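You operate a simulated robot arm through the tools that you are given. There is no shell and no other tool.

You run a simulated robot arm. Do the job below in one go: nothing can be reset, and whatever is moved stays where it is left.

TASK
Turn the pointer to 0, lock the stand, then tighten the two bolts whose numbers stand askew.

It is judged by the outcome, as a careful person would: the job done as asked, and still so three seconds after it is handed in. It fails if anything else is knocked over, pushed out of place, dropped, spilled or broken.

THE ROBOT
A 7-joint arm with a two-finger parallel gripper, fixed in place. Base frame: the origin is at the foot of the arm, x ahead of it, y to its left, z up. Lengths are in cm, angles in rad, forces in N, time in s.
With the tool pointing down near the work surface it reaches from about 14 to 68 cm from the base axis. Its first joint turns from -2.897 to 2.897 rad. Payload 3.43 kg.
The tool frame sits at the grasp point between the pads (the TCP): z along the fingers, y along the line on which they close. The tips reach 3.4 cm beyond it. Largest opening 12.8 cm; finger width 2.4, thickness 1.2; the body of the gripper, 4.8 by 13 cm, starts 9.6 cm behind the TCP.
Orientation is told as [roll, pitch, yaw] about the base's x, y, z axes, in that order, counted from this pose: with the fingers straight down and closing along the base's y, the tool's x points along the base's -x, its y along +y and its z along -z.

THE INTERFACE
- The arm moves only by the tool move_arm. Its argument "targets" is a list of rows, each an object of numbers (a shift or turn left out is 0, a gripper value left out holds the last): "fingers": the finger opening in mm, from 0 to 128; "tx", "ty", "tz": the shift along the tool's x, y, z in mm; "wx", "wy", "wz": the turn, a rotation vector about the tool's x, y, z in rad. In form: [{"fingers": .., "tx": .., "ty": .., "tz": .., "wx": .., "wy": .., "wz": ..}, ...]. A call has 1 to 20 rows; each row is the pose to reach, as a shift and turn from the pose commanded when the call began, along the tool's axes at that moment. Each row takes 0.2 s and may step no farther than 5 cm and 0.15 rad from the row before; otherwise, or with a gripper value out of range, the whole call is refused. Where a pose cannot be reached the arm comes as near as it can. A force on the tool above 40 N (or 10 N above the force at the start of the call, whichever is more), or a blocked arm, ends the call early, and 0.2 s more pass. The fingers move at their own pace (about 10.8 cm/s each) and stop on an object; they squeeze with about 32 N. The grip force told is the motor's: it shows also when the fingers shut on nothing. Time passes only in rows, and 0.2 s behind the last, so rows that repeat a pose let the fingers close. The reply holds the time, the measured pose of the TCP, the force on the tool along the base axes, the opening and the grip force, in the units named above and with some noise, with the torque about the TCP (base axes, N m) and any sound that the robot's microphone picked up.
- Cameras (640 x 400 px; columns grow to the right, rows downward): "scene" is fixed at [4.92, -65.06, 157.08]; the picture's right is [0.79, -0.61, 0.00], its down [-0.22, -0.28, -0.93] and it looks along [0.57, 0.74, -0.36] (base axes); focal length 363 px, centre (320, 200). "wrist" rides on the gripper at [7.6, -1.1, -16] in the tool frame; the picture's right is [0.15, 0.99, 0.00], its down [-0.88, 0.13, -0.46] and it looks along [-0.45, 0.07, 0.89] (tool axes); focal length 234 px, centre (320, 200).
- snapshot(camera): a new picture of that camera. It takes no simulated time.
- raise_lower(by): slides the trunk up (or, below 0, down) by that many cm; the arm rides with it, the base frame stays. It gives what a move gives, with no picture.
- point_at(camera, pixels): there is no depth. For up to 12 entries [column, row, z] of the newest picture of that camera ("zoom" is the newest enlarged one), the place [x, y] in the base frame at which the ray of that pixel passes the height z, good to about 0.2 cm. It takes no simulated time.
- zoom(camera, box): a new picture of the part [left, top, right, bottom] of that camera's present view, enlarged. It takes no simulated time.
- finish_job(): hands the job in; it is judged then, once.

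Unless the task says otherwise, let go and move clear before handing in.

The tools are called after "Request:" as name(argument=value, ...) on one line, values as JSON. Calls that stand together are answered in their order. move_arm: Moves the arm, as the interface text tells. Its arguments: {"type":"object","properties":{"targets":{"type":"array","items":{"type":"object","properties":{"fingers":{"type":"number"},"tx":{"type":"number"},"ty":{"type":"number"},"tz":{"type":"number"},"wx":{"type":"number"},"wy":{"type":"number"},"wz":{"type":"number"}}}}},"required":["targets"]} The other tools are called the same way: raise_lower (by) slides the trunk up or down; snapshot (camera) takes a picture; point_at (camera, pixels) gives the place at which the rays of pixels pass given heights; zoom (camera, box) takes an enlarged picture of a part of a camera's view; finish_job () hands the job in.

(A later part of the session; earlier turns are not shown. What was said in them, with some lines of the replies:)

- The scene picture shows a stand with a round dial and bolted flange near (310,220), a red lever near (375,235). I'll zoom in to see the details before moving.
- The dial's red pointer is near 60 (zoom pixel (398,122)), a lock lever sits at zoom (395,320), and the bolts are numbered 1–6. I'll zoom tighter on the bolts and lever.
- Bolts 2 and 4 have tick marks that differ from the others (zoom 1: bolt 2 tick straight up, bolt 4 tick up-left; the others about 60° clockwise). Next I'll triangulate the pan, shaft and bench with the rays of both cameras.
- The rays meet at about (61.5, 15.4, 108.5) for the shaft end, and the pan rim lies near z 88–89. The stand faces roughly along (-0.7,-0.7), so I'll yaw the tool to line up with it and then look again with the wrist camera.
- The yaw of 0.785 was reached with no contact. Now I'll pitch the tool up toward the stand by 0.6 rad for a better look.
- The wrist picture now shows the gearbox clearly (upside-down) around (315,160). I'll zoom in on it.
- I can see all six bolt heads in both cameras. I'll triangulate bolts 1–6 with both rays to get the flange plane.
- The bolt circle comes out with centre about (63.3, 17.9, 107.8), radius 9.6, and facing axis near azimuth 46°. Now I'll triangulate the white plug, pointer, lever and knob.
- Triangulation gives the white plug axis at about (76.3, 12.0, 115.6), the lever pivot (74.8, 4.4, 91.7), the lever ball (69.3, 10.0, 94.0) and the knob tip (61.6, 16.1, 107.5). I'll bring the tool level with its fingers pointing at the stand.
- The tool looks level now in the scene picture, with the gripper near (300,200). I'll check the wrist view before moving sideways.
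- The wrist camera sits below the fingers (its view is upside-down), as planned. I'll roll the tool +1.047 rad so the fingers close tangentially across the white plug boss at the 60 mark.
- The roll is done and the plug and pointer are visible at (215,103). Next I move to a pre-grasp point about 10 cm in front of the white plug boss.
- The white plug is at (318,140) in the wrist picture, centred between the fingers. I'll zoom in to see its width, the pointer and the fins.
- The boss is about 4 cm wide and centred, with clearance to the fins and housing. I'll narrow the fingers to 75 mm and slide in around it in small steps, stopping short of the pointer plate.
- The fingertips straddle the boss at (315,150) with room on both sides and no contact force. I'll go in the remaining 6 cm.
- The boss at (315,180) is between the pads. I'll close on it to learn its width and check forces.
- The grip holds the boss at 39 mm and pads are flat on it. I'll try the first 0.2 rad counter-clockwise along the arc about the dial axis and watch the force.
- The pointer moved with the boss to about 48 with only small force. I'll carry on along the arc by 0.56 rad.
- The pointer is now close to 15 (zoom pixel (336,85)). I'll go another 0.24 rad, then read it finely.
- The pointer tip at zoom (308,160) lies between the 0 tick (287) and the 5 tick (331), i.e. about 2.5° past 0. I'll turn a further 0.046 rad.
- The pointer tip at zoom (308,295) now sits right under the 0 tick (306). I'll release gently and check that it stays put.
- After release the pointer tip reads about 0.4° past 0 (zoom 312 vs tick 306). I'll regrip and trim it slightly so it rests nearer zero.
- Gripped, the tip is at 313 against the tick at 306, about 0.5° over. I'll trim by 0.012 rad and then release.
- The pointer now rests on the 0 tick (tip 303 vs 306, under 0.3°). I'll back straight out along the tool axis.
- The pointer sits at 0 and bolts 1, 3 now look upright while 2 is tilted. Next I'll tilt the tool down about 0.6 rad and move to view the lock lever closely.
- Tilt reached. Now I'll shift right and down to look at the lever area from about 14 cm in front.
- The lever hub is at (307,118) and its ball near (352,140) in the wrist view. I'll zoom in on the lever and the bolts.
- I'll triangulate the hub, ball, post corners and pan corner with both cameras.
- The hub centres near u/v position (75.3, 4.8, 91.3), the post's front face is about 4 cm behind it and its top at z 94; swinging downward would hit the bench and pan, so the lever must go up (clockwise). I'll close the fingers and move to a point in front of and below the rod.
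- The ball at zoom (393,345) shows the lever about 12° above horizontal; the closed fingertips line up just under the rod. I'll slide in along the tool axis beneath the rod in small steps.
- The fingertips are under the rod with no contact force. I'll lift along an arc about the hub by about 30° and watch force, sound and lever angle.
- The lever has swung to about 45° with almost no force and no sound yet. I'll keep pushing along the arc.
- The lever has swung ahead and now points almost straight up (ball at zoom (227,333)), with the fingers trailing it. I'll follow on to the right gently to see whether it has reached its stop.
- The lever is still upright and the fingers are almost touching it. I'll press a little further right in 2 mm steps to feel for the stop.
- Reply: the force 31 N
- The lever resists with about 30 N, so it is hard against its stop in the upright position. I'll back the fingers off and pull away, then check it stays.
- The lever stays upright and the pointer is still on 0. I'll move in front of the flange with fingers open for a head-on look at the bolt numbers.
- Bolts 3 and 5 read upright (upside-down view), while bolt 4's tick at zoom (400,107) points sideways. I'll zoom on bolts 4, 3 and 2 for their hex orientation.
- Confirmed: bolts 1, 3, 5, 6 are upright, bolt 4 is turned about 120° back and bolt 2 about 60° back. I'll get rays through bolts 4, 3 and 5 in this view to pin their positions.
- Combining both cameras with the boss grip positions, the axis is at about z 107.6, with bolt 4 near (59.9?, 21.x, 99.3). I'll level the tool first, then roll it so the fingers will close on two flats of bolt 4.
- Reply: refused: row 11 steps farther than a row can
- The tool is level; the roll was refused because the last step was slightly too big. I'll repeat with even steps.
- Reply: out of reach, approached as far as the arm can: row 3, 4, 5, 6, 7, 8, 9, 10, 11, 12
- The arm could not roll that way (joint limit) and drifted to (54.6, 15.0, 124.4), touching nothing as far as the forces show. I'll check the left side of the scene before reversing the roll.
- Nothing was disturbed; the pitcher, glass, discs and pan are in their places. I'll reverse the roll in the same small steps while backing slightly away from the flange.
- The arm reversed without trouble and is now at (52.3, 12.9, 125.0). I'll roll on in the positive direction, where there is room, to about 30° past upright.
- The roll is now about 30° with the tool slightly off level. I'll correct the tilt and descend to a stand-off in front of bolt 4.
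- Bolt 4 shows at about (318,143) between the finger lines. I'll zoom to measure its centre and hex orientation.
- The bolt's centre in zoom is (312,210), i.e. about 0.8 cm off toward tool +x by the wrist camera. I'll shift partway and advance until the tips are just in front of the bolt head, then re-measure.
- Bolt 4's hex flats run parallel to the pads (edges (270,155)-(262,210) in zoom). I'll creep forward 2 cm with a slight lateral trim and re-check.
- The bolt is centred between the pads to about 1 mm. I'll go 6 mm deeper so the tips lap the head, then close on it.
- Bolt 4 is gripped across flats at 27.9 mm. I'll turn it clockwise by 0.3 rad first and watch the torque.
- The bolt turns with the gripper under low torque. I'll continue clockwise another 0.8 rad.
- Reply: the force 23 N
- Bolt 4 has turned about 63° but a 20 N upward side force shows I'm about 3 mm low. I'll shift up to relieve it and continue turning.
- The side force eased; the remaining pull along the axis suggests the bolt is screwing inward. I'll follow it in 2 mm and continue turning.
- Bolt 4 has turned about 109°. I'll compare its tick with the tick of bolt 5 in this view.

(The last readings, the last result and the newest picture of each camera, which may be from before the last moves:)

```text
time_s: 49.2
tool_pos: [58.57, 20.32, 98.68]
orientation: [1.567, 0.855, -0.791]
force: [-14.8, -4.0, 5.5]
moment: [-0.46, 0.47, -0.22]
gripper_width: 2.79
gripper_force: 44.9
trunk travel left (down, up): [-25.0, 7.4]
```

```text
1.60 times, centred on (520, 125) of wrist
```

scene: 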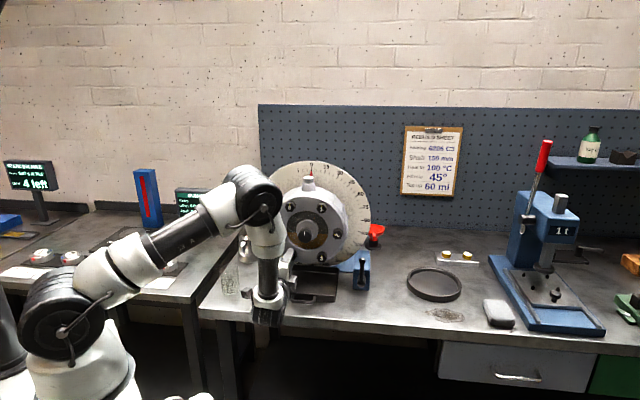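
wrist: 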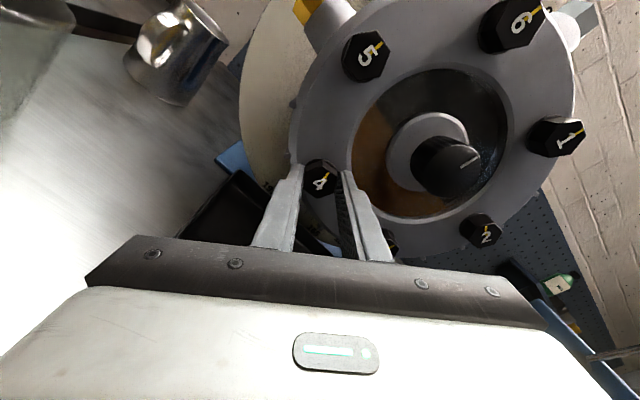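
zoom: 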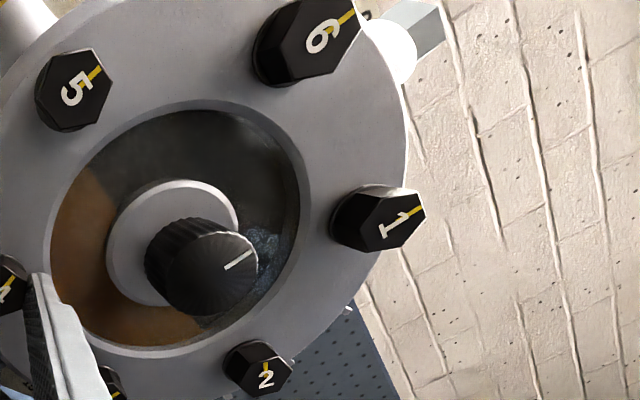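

Bolt 4's tick is still about 12° behind bolt 5's. I'll back out 1 mm to relieve the push and turn the remaining 0.2 rad.

Request:
move_arm(targets=[{"tz": -1.2}, {"tz": -1.2, "wz": 0.07}, {"tz": -1.2, "wz": 0.14}, {"tz": -1.2, "wz": 0.2}])

Request:
snapshot(camera="wrist")

Request:
zoom(camera="wrist", box=[300, 20, 440, 200])

```text
time_s: 50.2
tool_pos: [58.4, 20.15, 98.71]
orientation: [1.57, 1.055, -0.787]
force: [-10.8, -3.6, 0.6]
moment: [-0.85, 0.07, -0.24]
gripper_width: 2.79
gripper_force: 45.2
trunk travel left (down, up): [-25.0, 7.4]
```

```text
taken
```

wrist: 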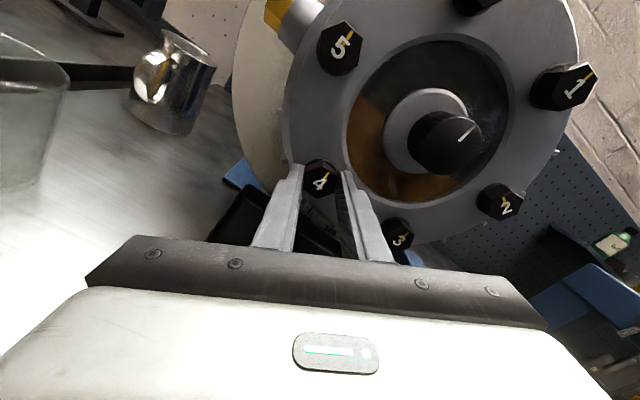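

```text
2.22 times, centred on (370, 110) of wrist
```

zoom: 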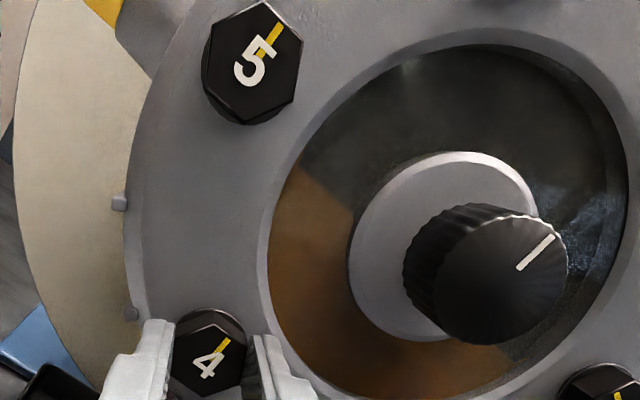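

Bolt 4's tick now matches bolt 5's direction and a 0.55 N·m reaction has appeared. I'll give it a small extra nudge to confirm that it is seated.

Request:
move_arm(targets=[{"wz": 0.04}, {"wz": 0.07}])

Request:
zoom(camera="wrist", box=[300, 20, 440, 200])

```text
time_s: 50.8
tool_pos: [58.41, 20.23, 98.72]
orientation: [1.569, 1.123, -0.786]
force: [-11.1, -3.7, -3.1]
moment: [-0.78, -0.92, 0.38]
gripper_width: 2.86
gripper_force: 45.3
trunk travel left (down, up): [-25.0, 7.4]
```

```text
2.22 times, centred on (370, 110) of wrist
```

zoom: 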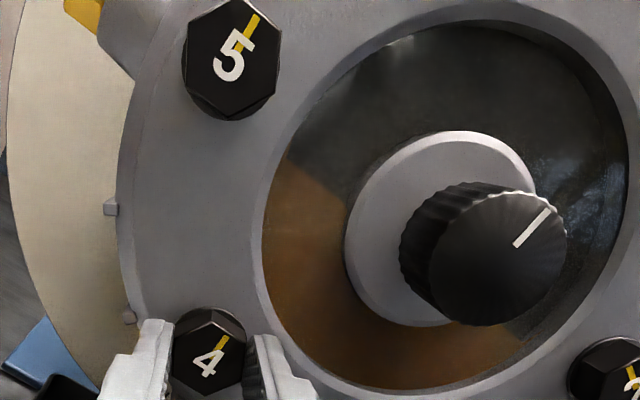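

The torque rose to 1.2 N·m and the jaws began to ride up the hex (28.6 mm), so bolt 4 is hard tight. I'll open the fingers and back straight out.

Request:
move_arm(targets=[{"fingers": 40}, {"fingers": 60}, {"fingers": 60}, {"tz": -20}, {"tz": -50}, {"tz": -80}, {"tz": -110}])

Request:
snapshot(camera="wrist")

Request:
zoom(camera="wrist", box=[260, 40, 480, 220])

Request:
zoom(camera="scene", box=[240, 150, 380, 310])

```text
time_s: 52.4
tool_pos: [50.55, 12.39, 98.68]
orientation: [1.571, 1.126, -0.786]
force: [0.0, 0.3, 0.6]
moment: [-0.01, -0.01, -0.02]
gripper_width: 6.0
gripper_force: 0.1
trunk travel left (down, up): [-25.0, 7.4]
```

```text
taken
```

wrist: 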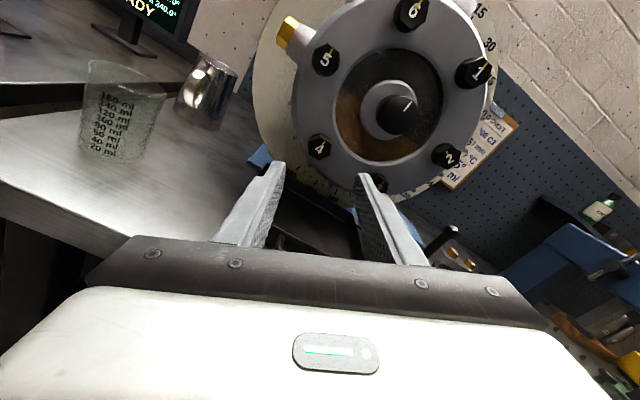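

```text
2.22 times, centred on (370, 130) of wrist
```

zoom: 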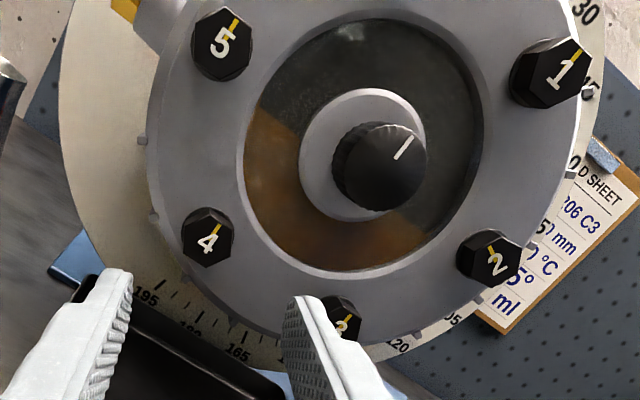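

```text
2.50 times, centred on (310, 230) of scene
```

zoom: 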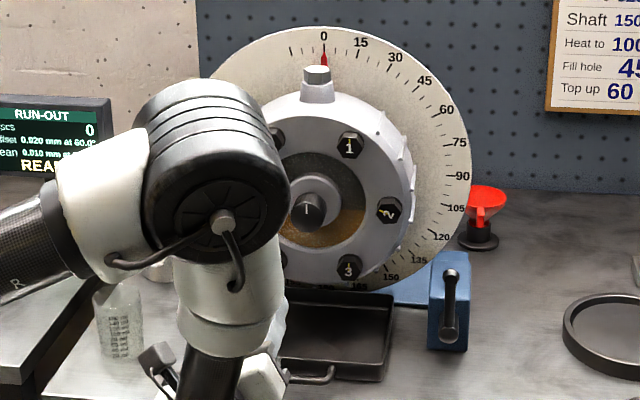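

Bolt 4's number is now upright like bolt 5's, and the pointer still reads 0. Now for bolt 2: I'll roll the tool back to 90° so the pads will meet two flats, leaving room to turn clockwise.

Request:
move_arm(targets=[{"wz": -0.141}, {"wz": -0.282}, {"wz": -0.423}, {"wz": -0.564}, {"wz": -0.705}, {"wz": -0.846}, {"wz": -0.987}, {"wz": -1.125}])

```text
time_s: 54.2
tool_pos: [50.69, 12.44, 98.73]
orientation: [1.571, -0.003, -0.785]
force: [0.1, -0.1, 0.2]
moment: [0.0, 0.01, -0.02]
gripper_width: 6.01
gripper_force: 0.1
trunk travel left (down, up): [-25.0, 7.4]
```

Roll is at 90° exactly. I'll move across to a stand-off in front of bolt 2 on the right side.

Request:
move_arm(targets=[{"tx": -29.1, "ty": 17.1, "tz": 0}, {"tx": -58.2, "ty": 34.3, "tz": 0}, {"tx": -87.3, "ty": 51.4, "tz": 5}, {"tx": -116.4, "ty": 68.6, "tz": 14}, {"tx": -145.5, "ty": 85.7, "tz": 24}])

Request:
snapshot(camera="wrist")

Request:
zoom(camera="wrist", box=[240, 90, 400, 210])

Request:
snapshot(camera="scene")

```text
time_s: 55.4
tool_pos: [62.59, 3.97, 107.01]
orientation: [1.569, 0.0, -0.785]
force: [0.7, -0.2, 0.2]
moment: [0.0, -0.03, 0.01]
gripper_width: 6.0
gripper_force: 0.0
trunk travel left (down, up): [-25.0, 7.4]
```

```text
taken
```

wrist: 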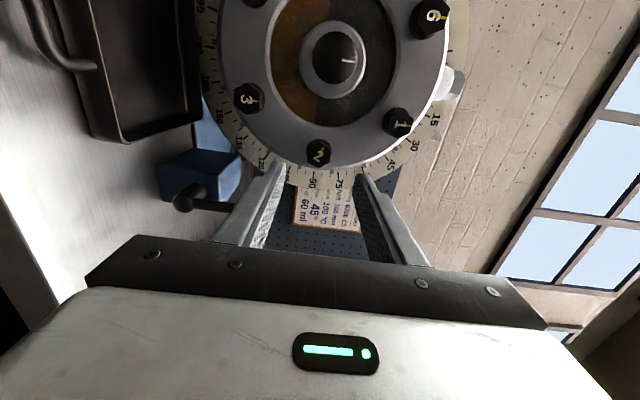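

```text
3.33 times, centred on (320, 150) of wrist
```

zoom: 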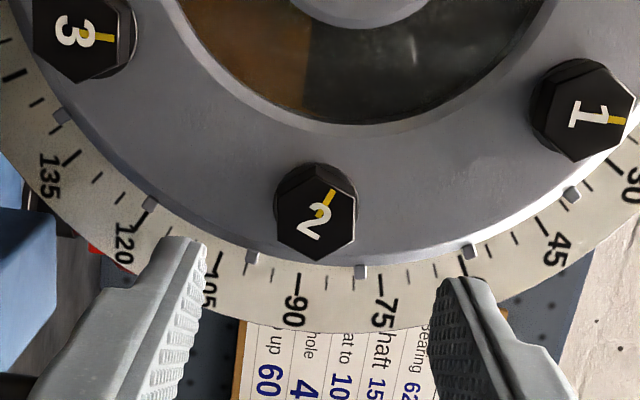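

```text
taken
```

scene: 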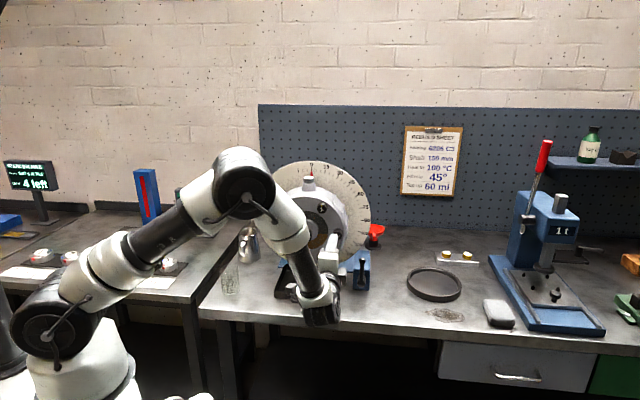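

Bolt 2's tick points about 58° counter-clockwise of bolts 1 and 3, and its flats are parallel to the pads. I'll advance to just short of it and re-check centring.

Request:
move_arm(targets=[{"tx": -2, "ty": 1, "tz": 25}, {"tx": -2, "ty": 1, "tz": 50}, {"tx": -2, "ty": 1, "tz": 70}])

Request:
snapshot(camera="wrist")

Request:
zoom(camera="wrist", box=[260, 130, 380, 220])

Request:
zoom(camera="scene", box=[270, 190, 390, 310])

```text
time_s: 56.2
tool_pos: [67.69, 8.69, 107.18]
orientation: [1.569, 0.002, -0.789]
force: [0.2, 0.6, 0.9]
moment: [-0.01, 0.0, 0.04]
gripper_width: 6.01
gripper_force: 0.2
trunk travel left (down, up): [-25.0, 7.4]
```

```text
taken
```

wrist: 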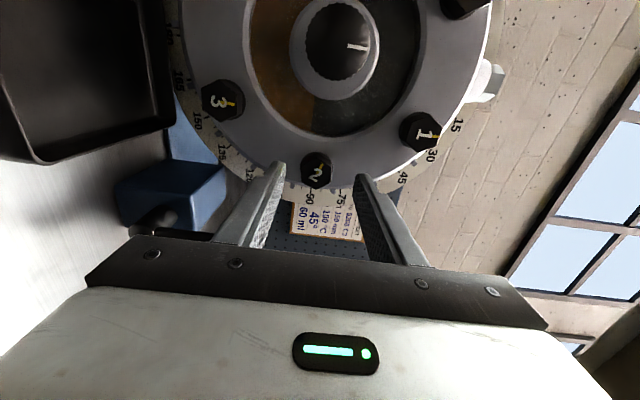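

```text
4.44 times, centred on (320, 175) of wrist
```

zoom: 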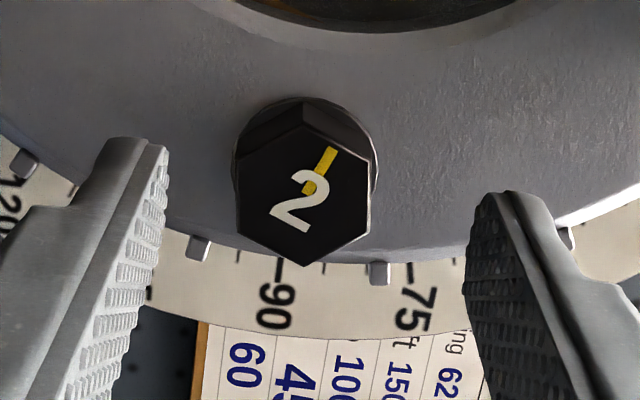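

```text
3.33 times, centred on (330, 250) of scene
```

zoom: 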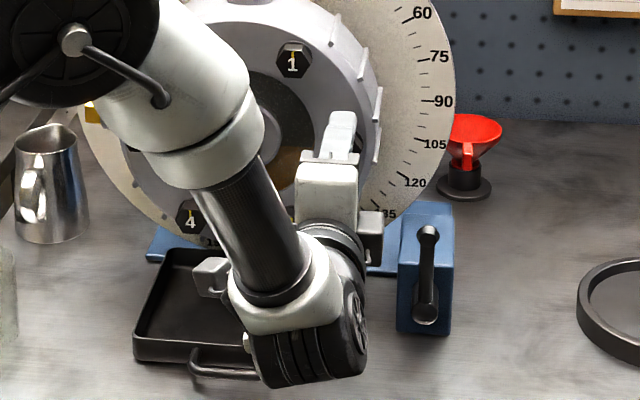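

Bolt 2's centre at zoom (304,198) is about 2 mm off along the closing line. I'll trim, advance 15 mm so the tips lap the head, and close.

Request:
move_arm(targets=[{"tx": -1.5, "ty": -2.3, "tz": 5}, {"tx": -1.5, "ty": -2.3, "tz": 10}, {"tx": -1.5, "ty": -2.3, "tz": 15}, {"tx": -1.5, "ty": -2.3, "tz": 15, "fingers": 45}, {"tx": -1.5, "ty": -2.3, "tz": 15, "fingers": 35}, {"tx": -1.5, "ty": -2.3, "tz": 15, "fingers": 20}, {"tx": -1.5, "ty": -2.3, "tz": 15, "fingers": 20}])

Request:
zoom(camera="wrist", box=[260, 130, 380, 220])

```text
time_s: 57.8
tool_pos: [68.94, 9.61, 106.97]
orientation: [1.567, 0.001, -0.785]
force: [-1.6, 1.2, -6.6]
moment: [-0.05, 0.03, 0.14]
gripper_width: 2.78
gripper_force: 44.4
trunk travel left (down, up): [-25.0, 7.4]
```

```text
4.44 times, centred on (320, 175) of wrist
```

zoom: 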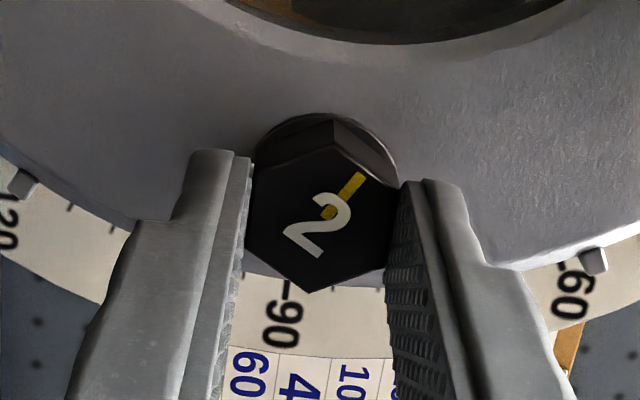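

Bolt 2 is gripped across flats at 27.8 mm. I'll centre by a millimetre and start turning clockwise, 0.5 rad first.

Request:
move_arm(targets=[{"tx": -1.2, "ty": -0.8}, {"tx": -1.2, "ty": -0.8, "wz": 0.1}, {"tx": -1.2, "ty": -0.8, "wz": 0.2}, {"tx": -1.2, "ty": -0.8, "wz": 0.3}, {"tx": -1.2, "ty": -0.8, "wz": 0.4}, {"tx": -1.2, "ty": -0.8, "wz": 0.5}])

Request:
zoom(camera="wrist", box=[260, 130, 380, 220])

```text
time_s: 59.2
tool_pos: [68.93, 9.68, 106.98]
orientation: [1.568, 0.501, -0.783]
force: [-9.8, 10.1, -8.7]
moment: [0.39, -0.32, 1.2]
gripper_width: 2.78
gripper_force: 45.0
trunk travel left (down, up): [-25.0, 7.4]
```

```text
4.44 times, centred on (320, 175) of wrist
```

zoom: 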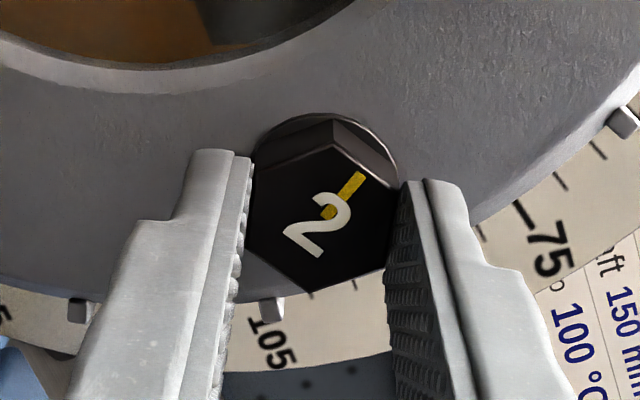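

The bolt turns along; a side force of about 14 N means the bolt sits slightly to the -y side. I'll shift 2 mm that way and turn another 0.45 rad.

Request:
move_arm(targets=[{"tx": 0.8, "ty": -2.2}, {"tx": 0.8, "ty": -2.2, "wz": 0.1}, {"tx": 0.8, "ty": -2.2, "wz": 0.2}, {"tx": 0.8, "ty": -2.2, "wz": 0.3}, {"tx": 0.8, "ty": -2.2, "wz": 0.4}])

Request:
snapshot(camera="wrist")

Request:
zoom(camera="wrist", box=[240, 60, 460, 220])

```text
time_s: 60.4
tool_pos: [68.87, 9.64, 107.02]
orientation: [1.571, 0.902, -0.786]
force: [-3.7, 7.7, 1.7]
moment: [0.3, -0.34, 0.23]
gripper_width: 2.79
gripper_force: 45.4
trunk travel left (down, up): [-25.0, 7.4]
```

```text
taken
```

wrist: 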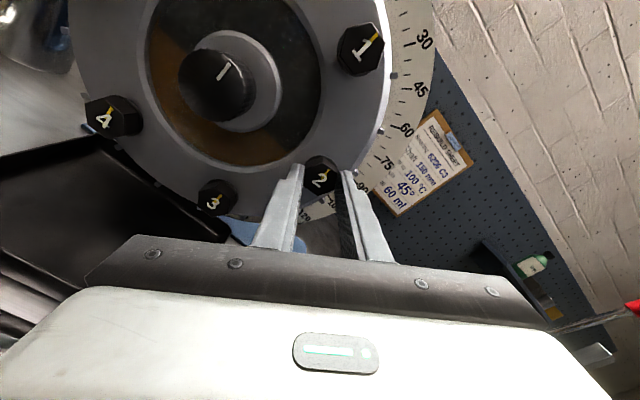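

```text
2.50 times, centred on (350, 140) of wrist
```

zoom: 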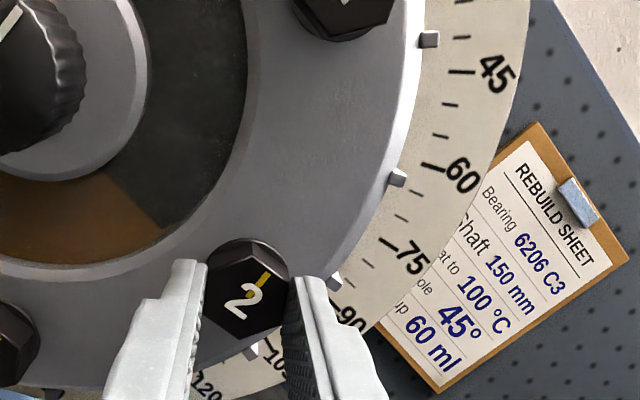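

Bolt 2 has turned about 52° with low torque so far. I'll turn the last 0.15 rad and look for the torque to rise.

Request:
move_arm(targets=[{"wz": 0.08}, {"wz": 0.15}])

Request:
snapshot(camera="wrist")

Request:
zoom(camera="wrist", box=[180, 10, 400, 220])

```text
time_s: 61.0
tool_pos: [68.85, 9.81, 106.92]
orientation: [1.569, 1.049, -0.788]
force: [-0.5, 8.8, -0.4]
moment: [0.29, -0.31, 0.52]
gripper_width: 2.78
gripper_force: 45.2
trunk travel left (down, up): [-25.0, 7.4]
```

```text
taken
```

wrist: 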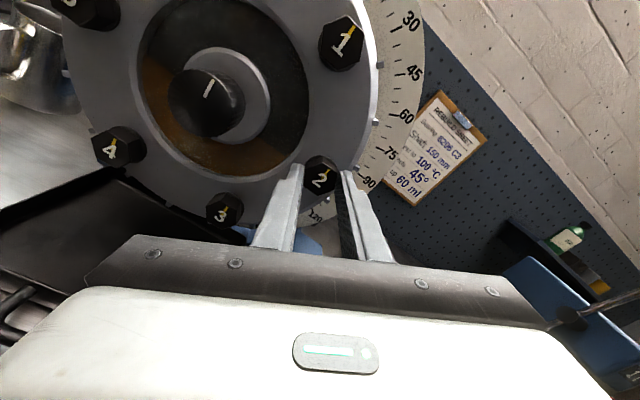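

```text
1.90 times, centred on (290, 115) of wrist
```

zoom: 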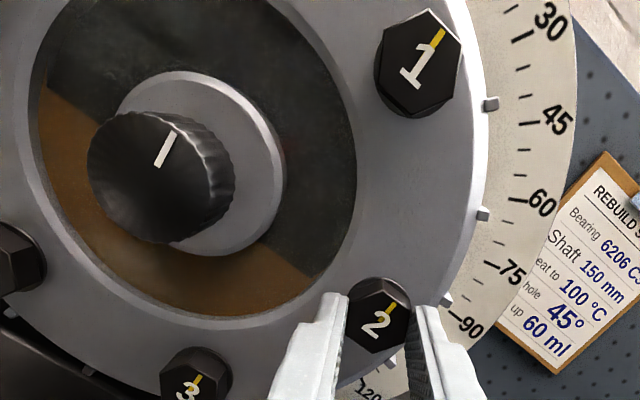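

Bolt 2 looks nearly aligned with bolt 1 but there is no torque yet. I'll turn on in small steps until it bites.

Request:
move_arm(targets=[{"wz": 0.04}, {"wz": 0.07}])

Request:
zoom(camera="wrist", box=[180, 10, 400, 220])

```text
time_s: 61.6
tool_pos: [68.97, 9.72, 106.8]
orientation: [1.566, 1.119, -0.79]
force: [-2.4, 4.9, -0.5]
moment: [-0.82, -0.86, 0.2]
gripper_width: 2.9
gripper_force: 44.9
trunk travel left (down, up): [-25.0, 7.4]
```

```text
1.90 times, centred on (290, 115) of wrist
```

zoom: 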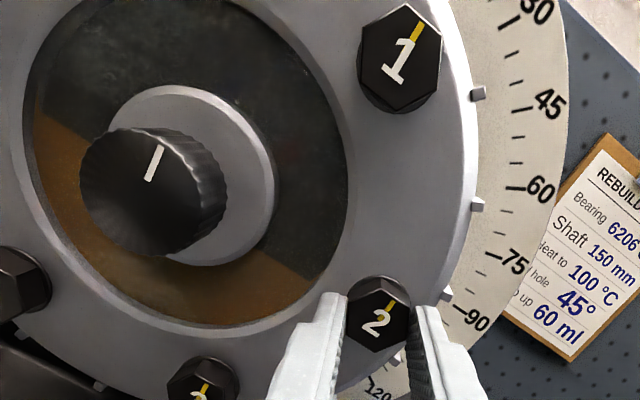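

Torque jumped to 1.2 N·m and the jaws widened to 29 mm, so bolt 2 is seated tight too. I'll open and back out, then inspect everything.

Request:
move_arm(targets=[{"fingers": 40}, {"fingers": 60}, {"fingers": 60}, {"tz": -20}, {"tz": -50}, {"tz": -90}, {"tz": -130}])

Request:
snapshot(camera="wrist")

Request:
zoom(camera="wrist", box=[180, 20, 400, 200])

Request:
zoom(camera="scene", box=[240, 150, 390, 310])

```text
time_s: 63.2
tool_pos: [59.66, 0.28, 106.78]
orientation: [1.571, 1.121, -0.788]
force: [0.0, 0.7, 1.0]
moment: [-0.02, -0.02, -0.01]
gripper_width: 6.0
gripper_force: 0.2
trunk travel left (down, up): [-25.0, 7.4]
```

```text
taken
```

wrist: 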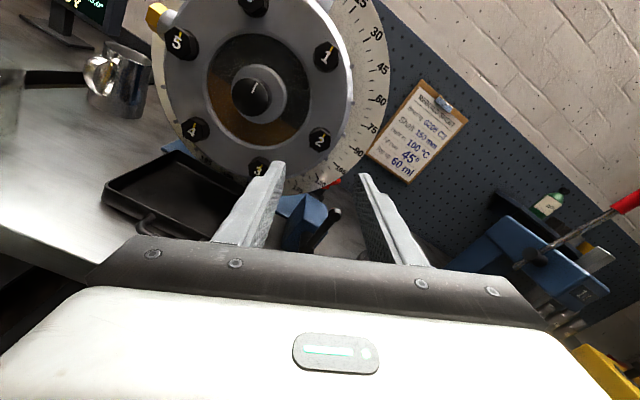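

```text
2.22 times, centred on (290, 110) of wrist
```

zoom: 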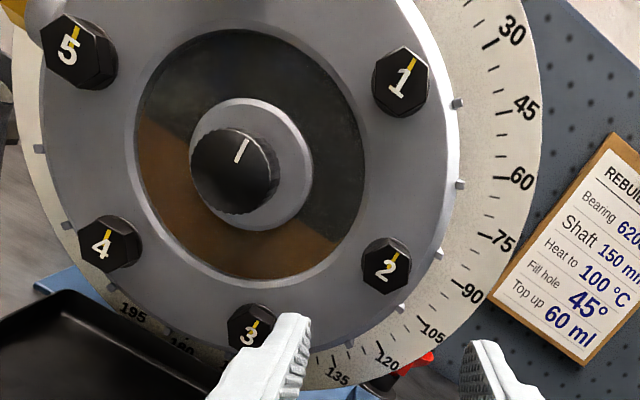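

```text
2.50 times, centred on (315, 230) of scene
```

zoom: 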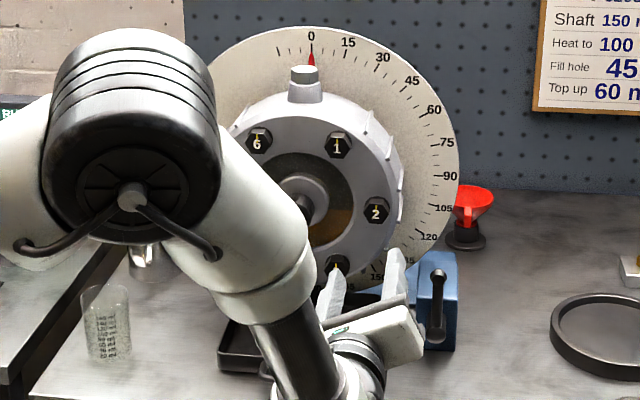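

All six numbers now read upright, the lever is up and the pointer at 0. I'll pull the arm back and up, clear of the stand, then do a final check.

Request:
move_arm(targets=[{"tz": -30}, {"tz": -60, "tx": 20}, {"tz": -80, "tx": 50}, {"tz": -100, "tx": 80}, {"tz": -100, "tx": 110}])

Request:
snapshot(camera="scene")

Request:
zoom(camera="scene", box=[300, 155, 325, 175])

Request:
zoom(camera="scene", box=[230, 150, 390, 310])

Request:
snapshot(camera="wrist")

```text
time_s: 64.4
tool_pos: [49.35, -3.18, 116.82]
orientation: [1.569, 1.12, -0.787]
force: [0.0, 0.5, 0.1]
moment: [-0.01, 0.02, 0.01]
gripper_width: 5.98
gripper_force: 0.0
trunk travel left (down, up): [-25.0, 7.4]
```

```text
taken
```

scene: 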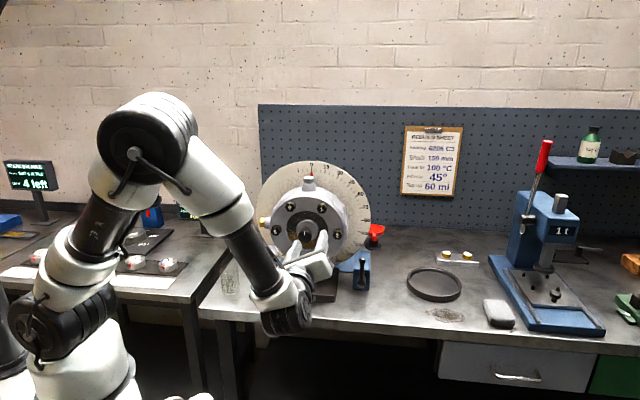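

```text
16.00 times, centred on (312, 165) of scene
```

zoom: 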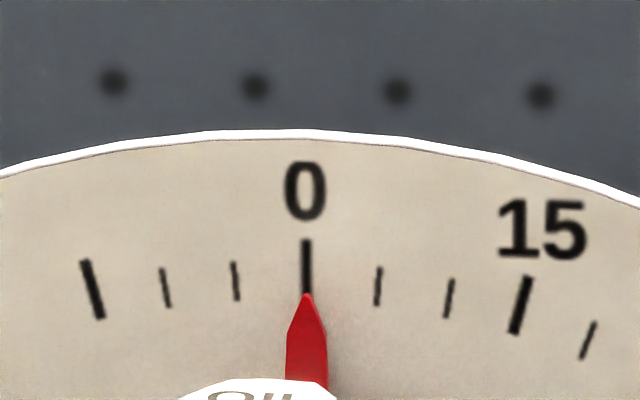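

```text
2.50 times, centred on (310, 230) of scene
```

zoom: 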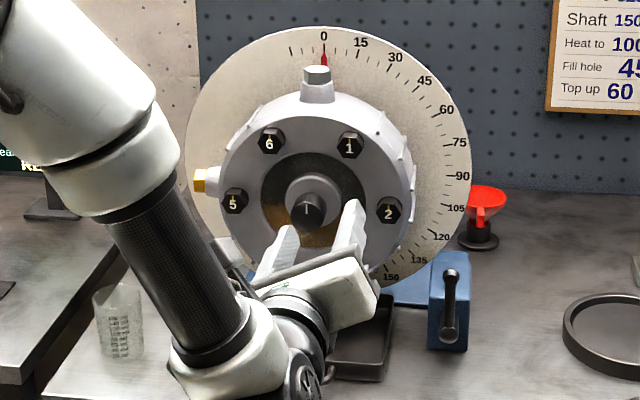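

```text
taken
```

wrist: 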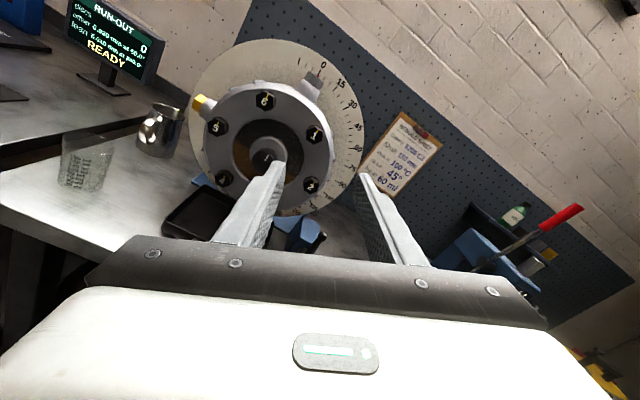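

The pointer tip (307,294) sits exactly at the 0 tick and the lever stays upright. I'll take one last close look at bolts 2, 3 and 4.

Request:
zoom(camera="wrist", box=[190, 70, 350, 210])

Request:
zoom(camera="scene", box=[0, 140, 280, 330])

Request:
zoom(camera="scene", box=[390, 120, 640, 340])

```text
2.86 times, centred on (270, 140) of wrist
```

zoom: 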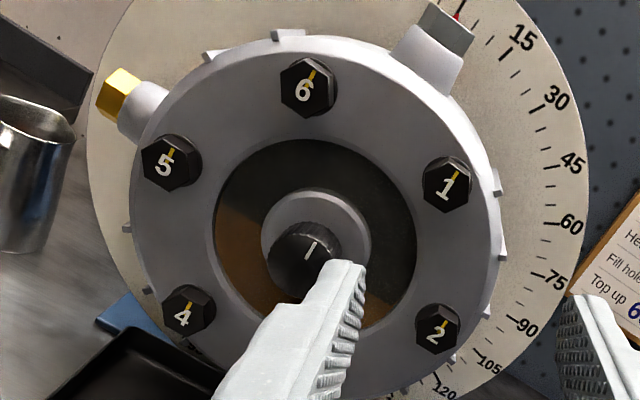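

```text
2.11 times, centred on (140, 235) of scene
```

zoom: 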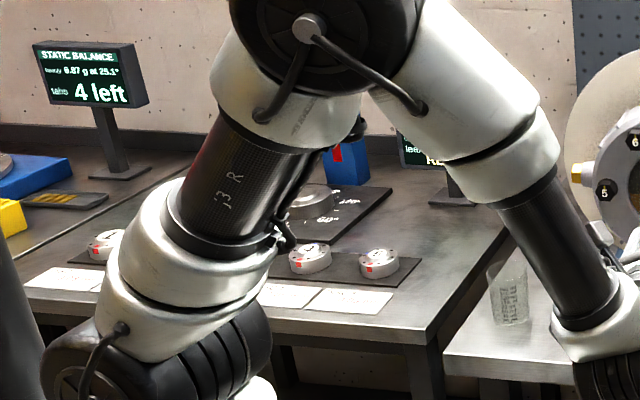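

```text
1.82 times, centred on (515, 230) of scene
```

zoom: 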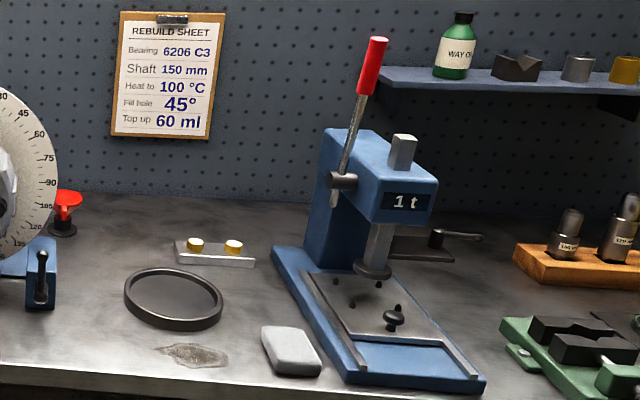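

Bolts 1 to 6 all read upright, with their ticks parallel. The pointer is at 0, the lever is against its stop, and everything else is in its place. The gripper is open and clear, so I'm handing the job in.

Request:
finish_job()

```text
The job is handed in.
```

The pointer is at 0, the stand is locked, and bolts 2 and 4, the two with askew numbers, are tightened. I've handed the job in.

- **Pointer:** I turned it from 60 to 0. In the last close-up its tip sat on the 0 tick.
- **Lock:** I swung the lever up to its stop, where it held against about 30 N. I didn't push the dial to test the lock. The pointer moved only about 0.3° while I tightened the bolts, so it appears to hold.
- **Bolts:** I turned bolt 4 about 120° clockwise and bolt 2 about 60°. Each then resisted at about 1.2 N·m. All the numbers I could see at the end read upright; a finger hid bolt 3 in the last view, but it was upright just before.

At one point I rolled the wrist in a direction it couldn't reach, and the arm swung off course over the left bench. It touched nothing I could detect, and the pictures show nothing knocked over or moved. The gripper is open and clear of the stand.
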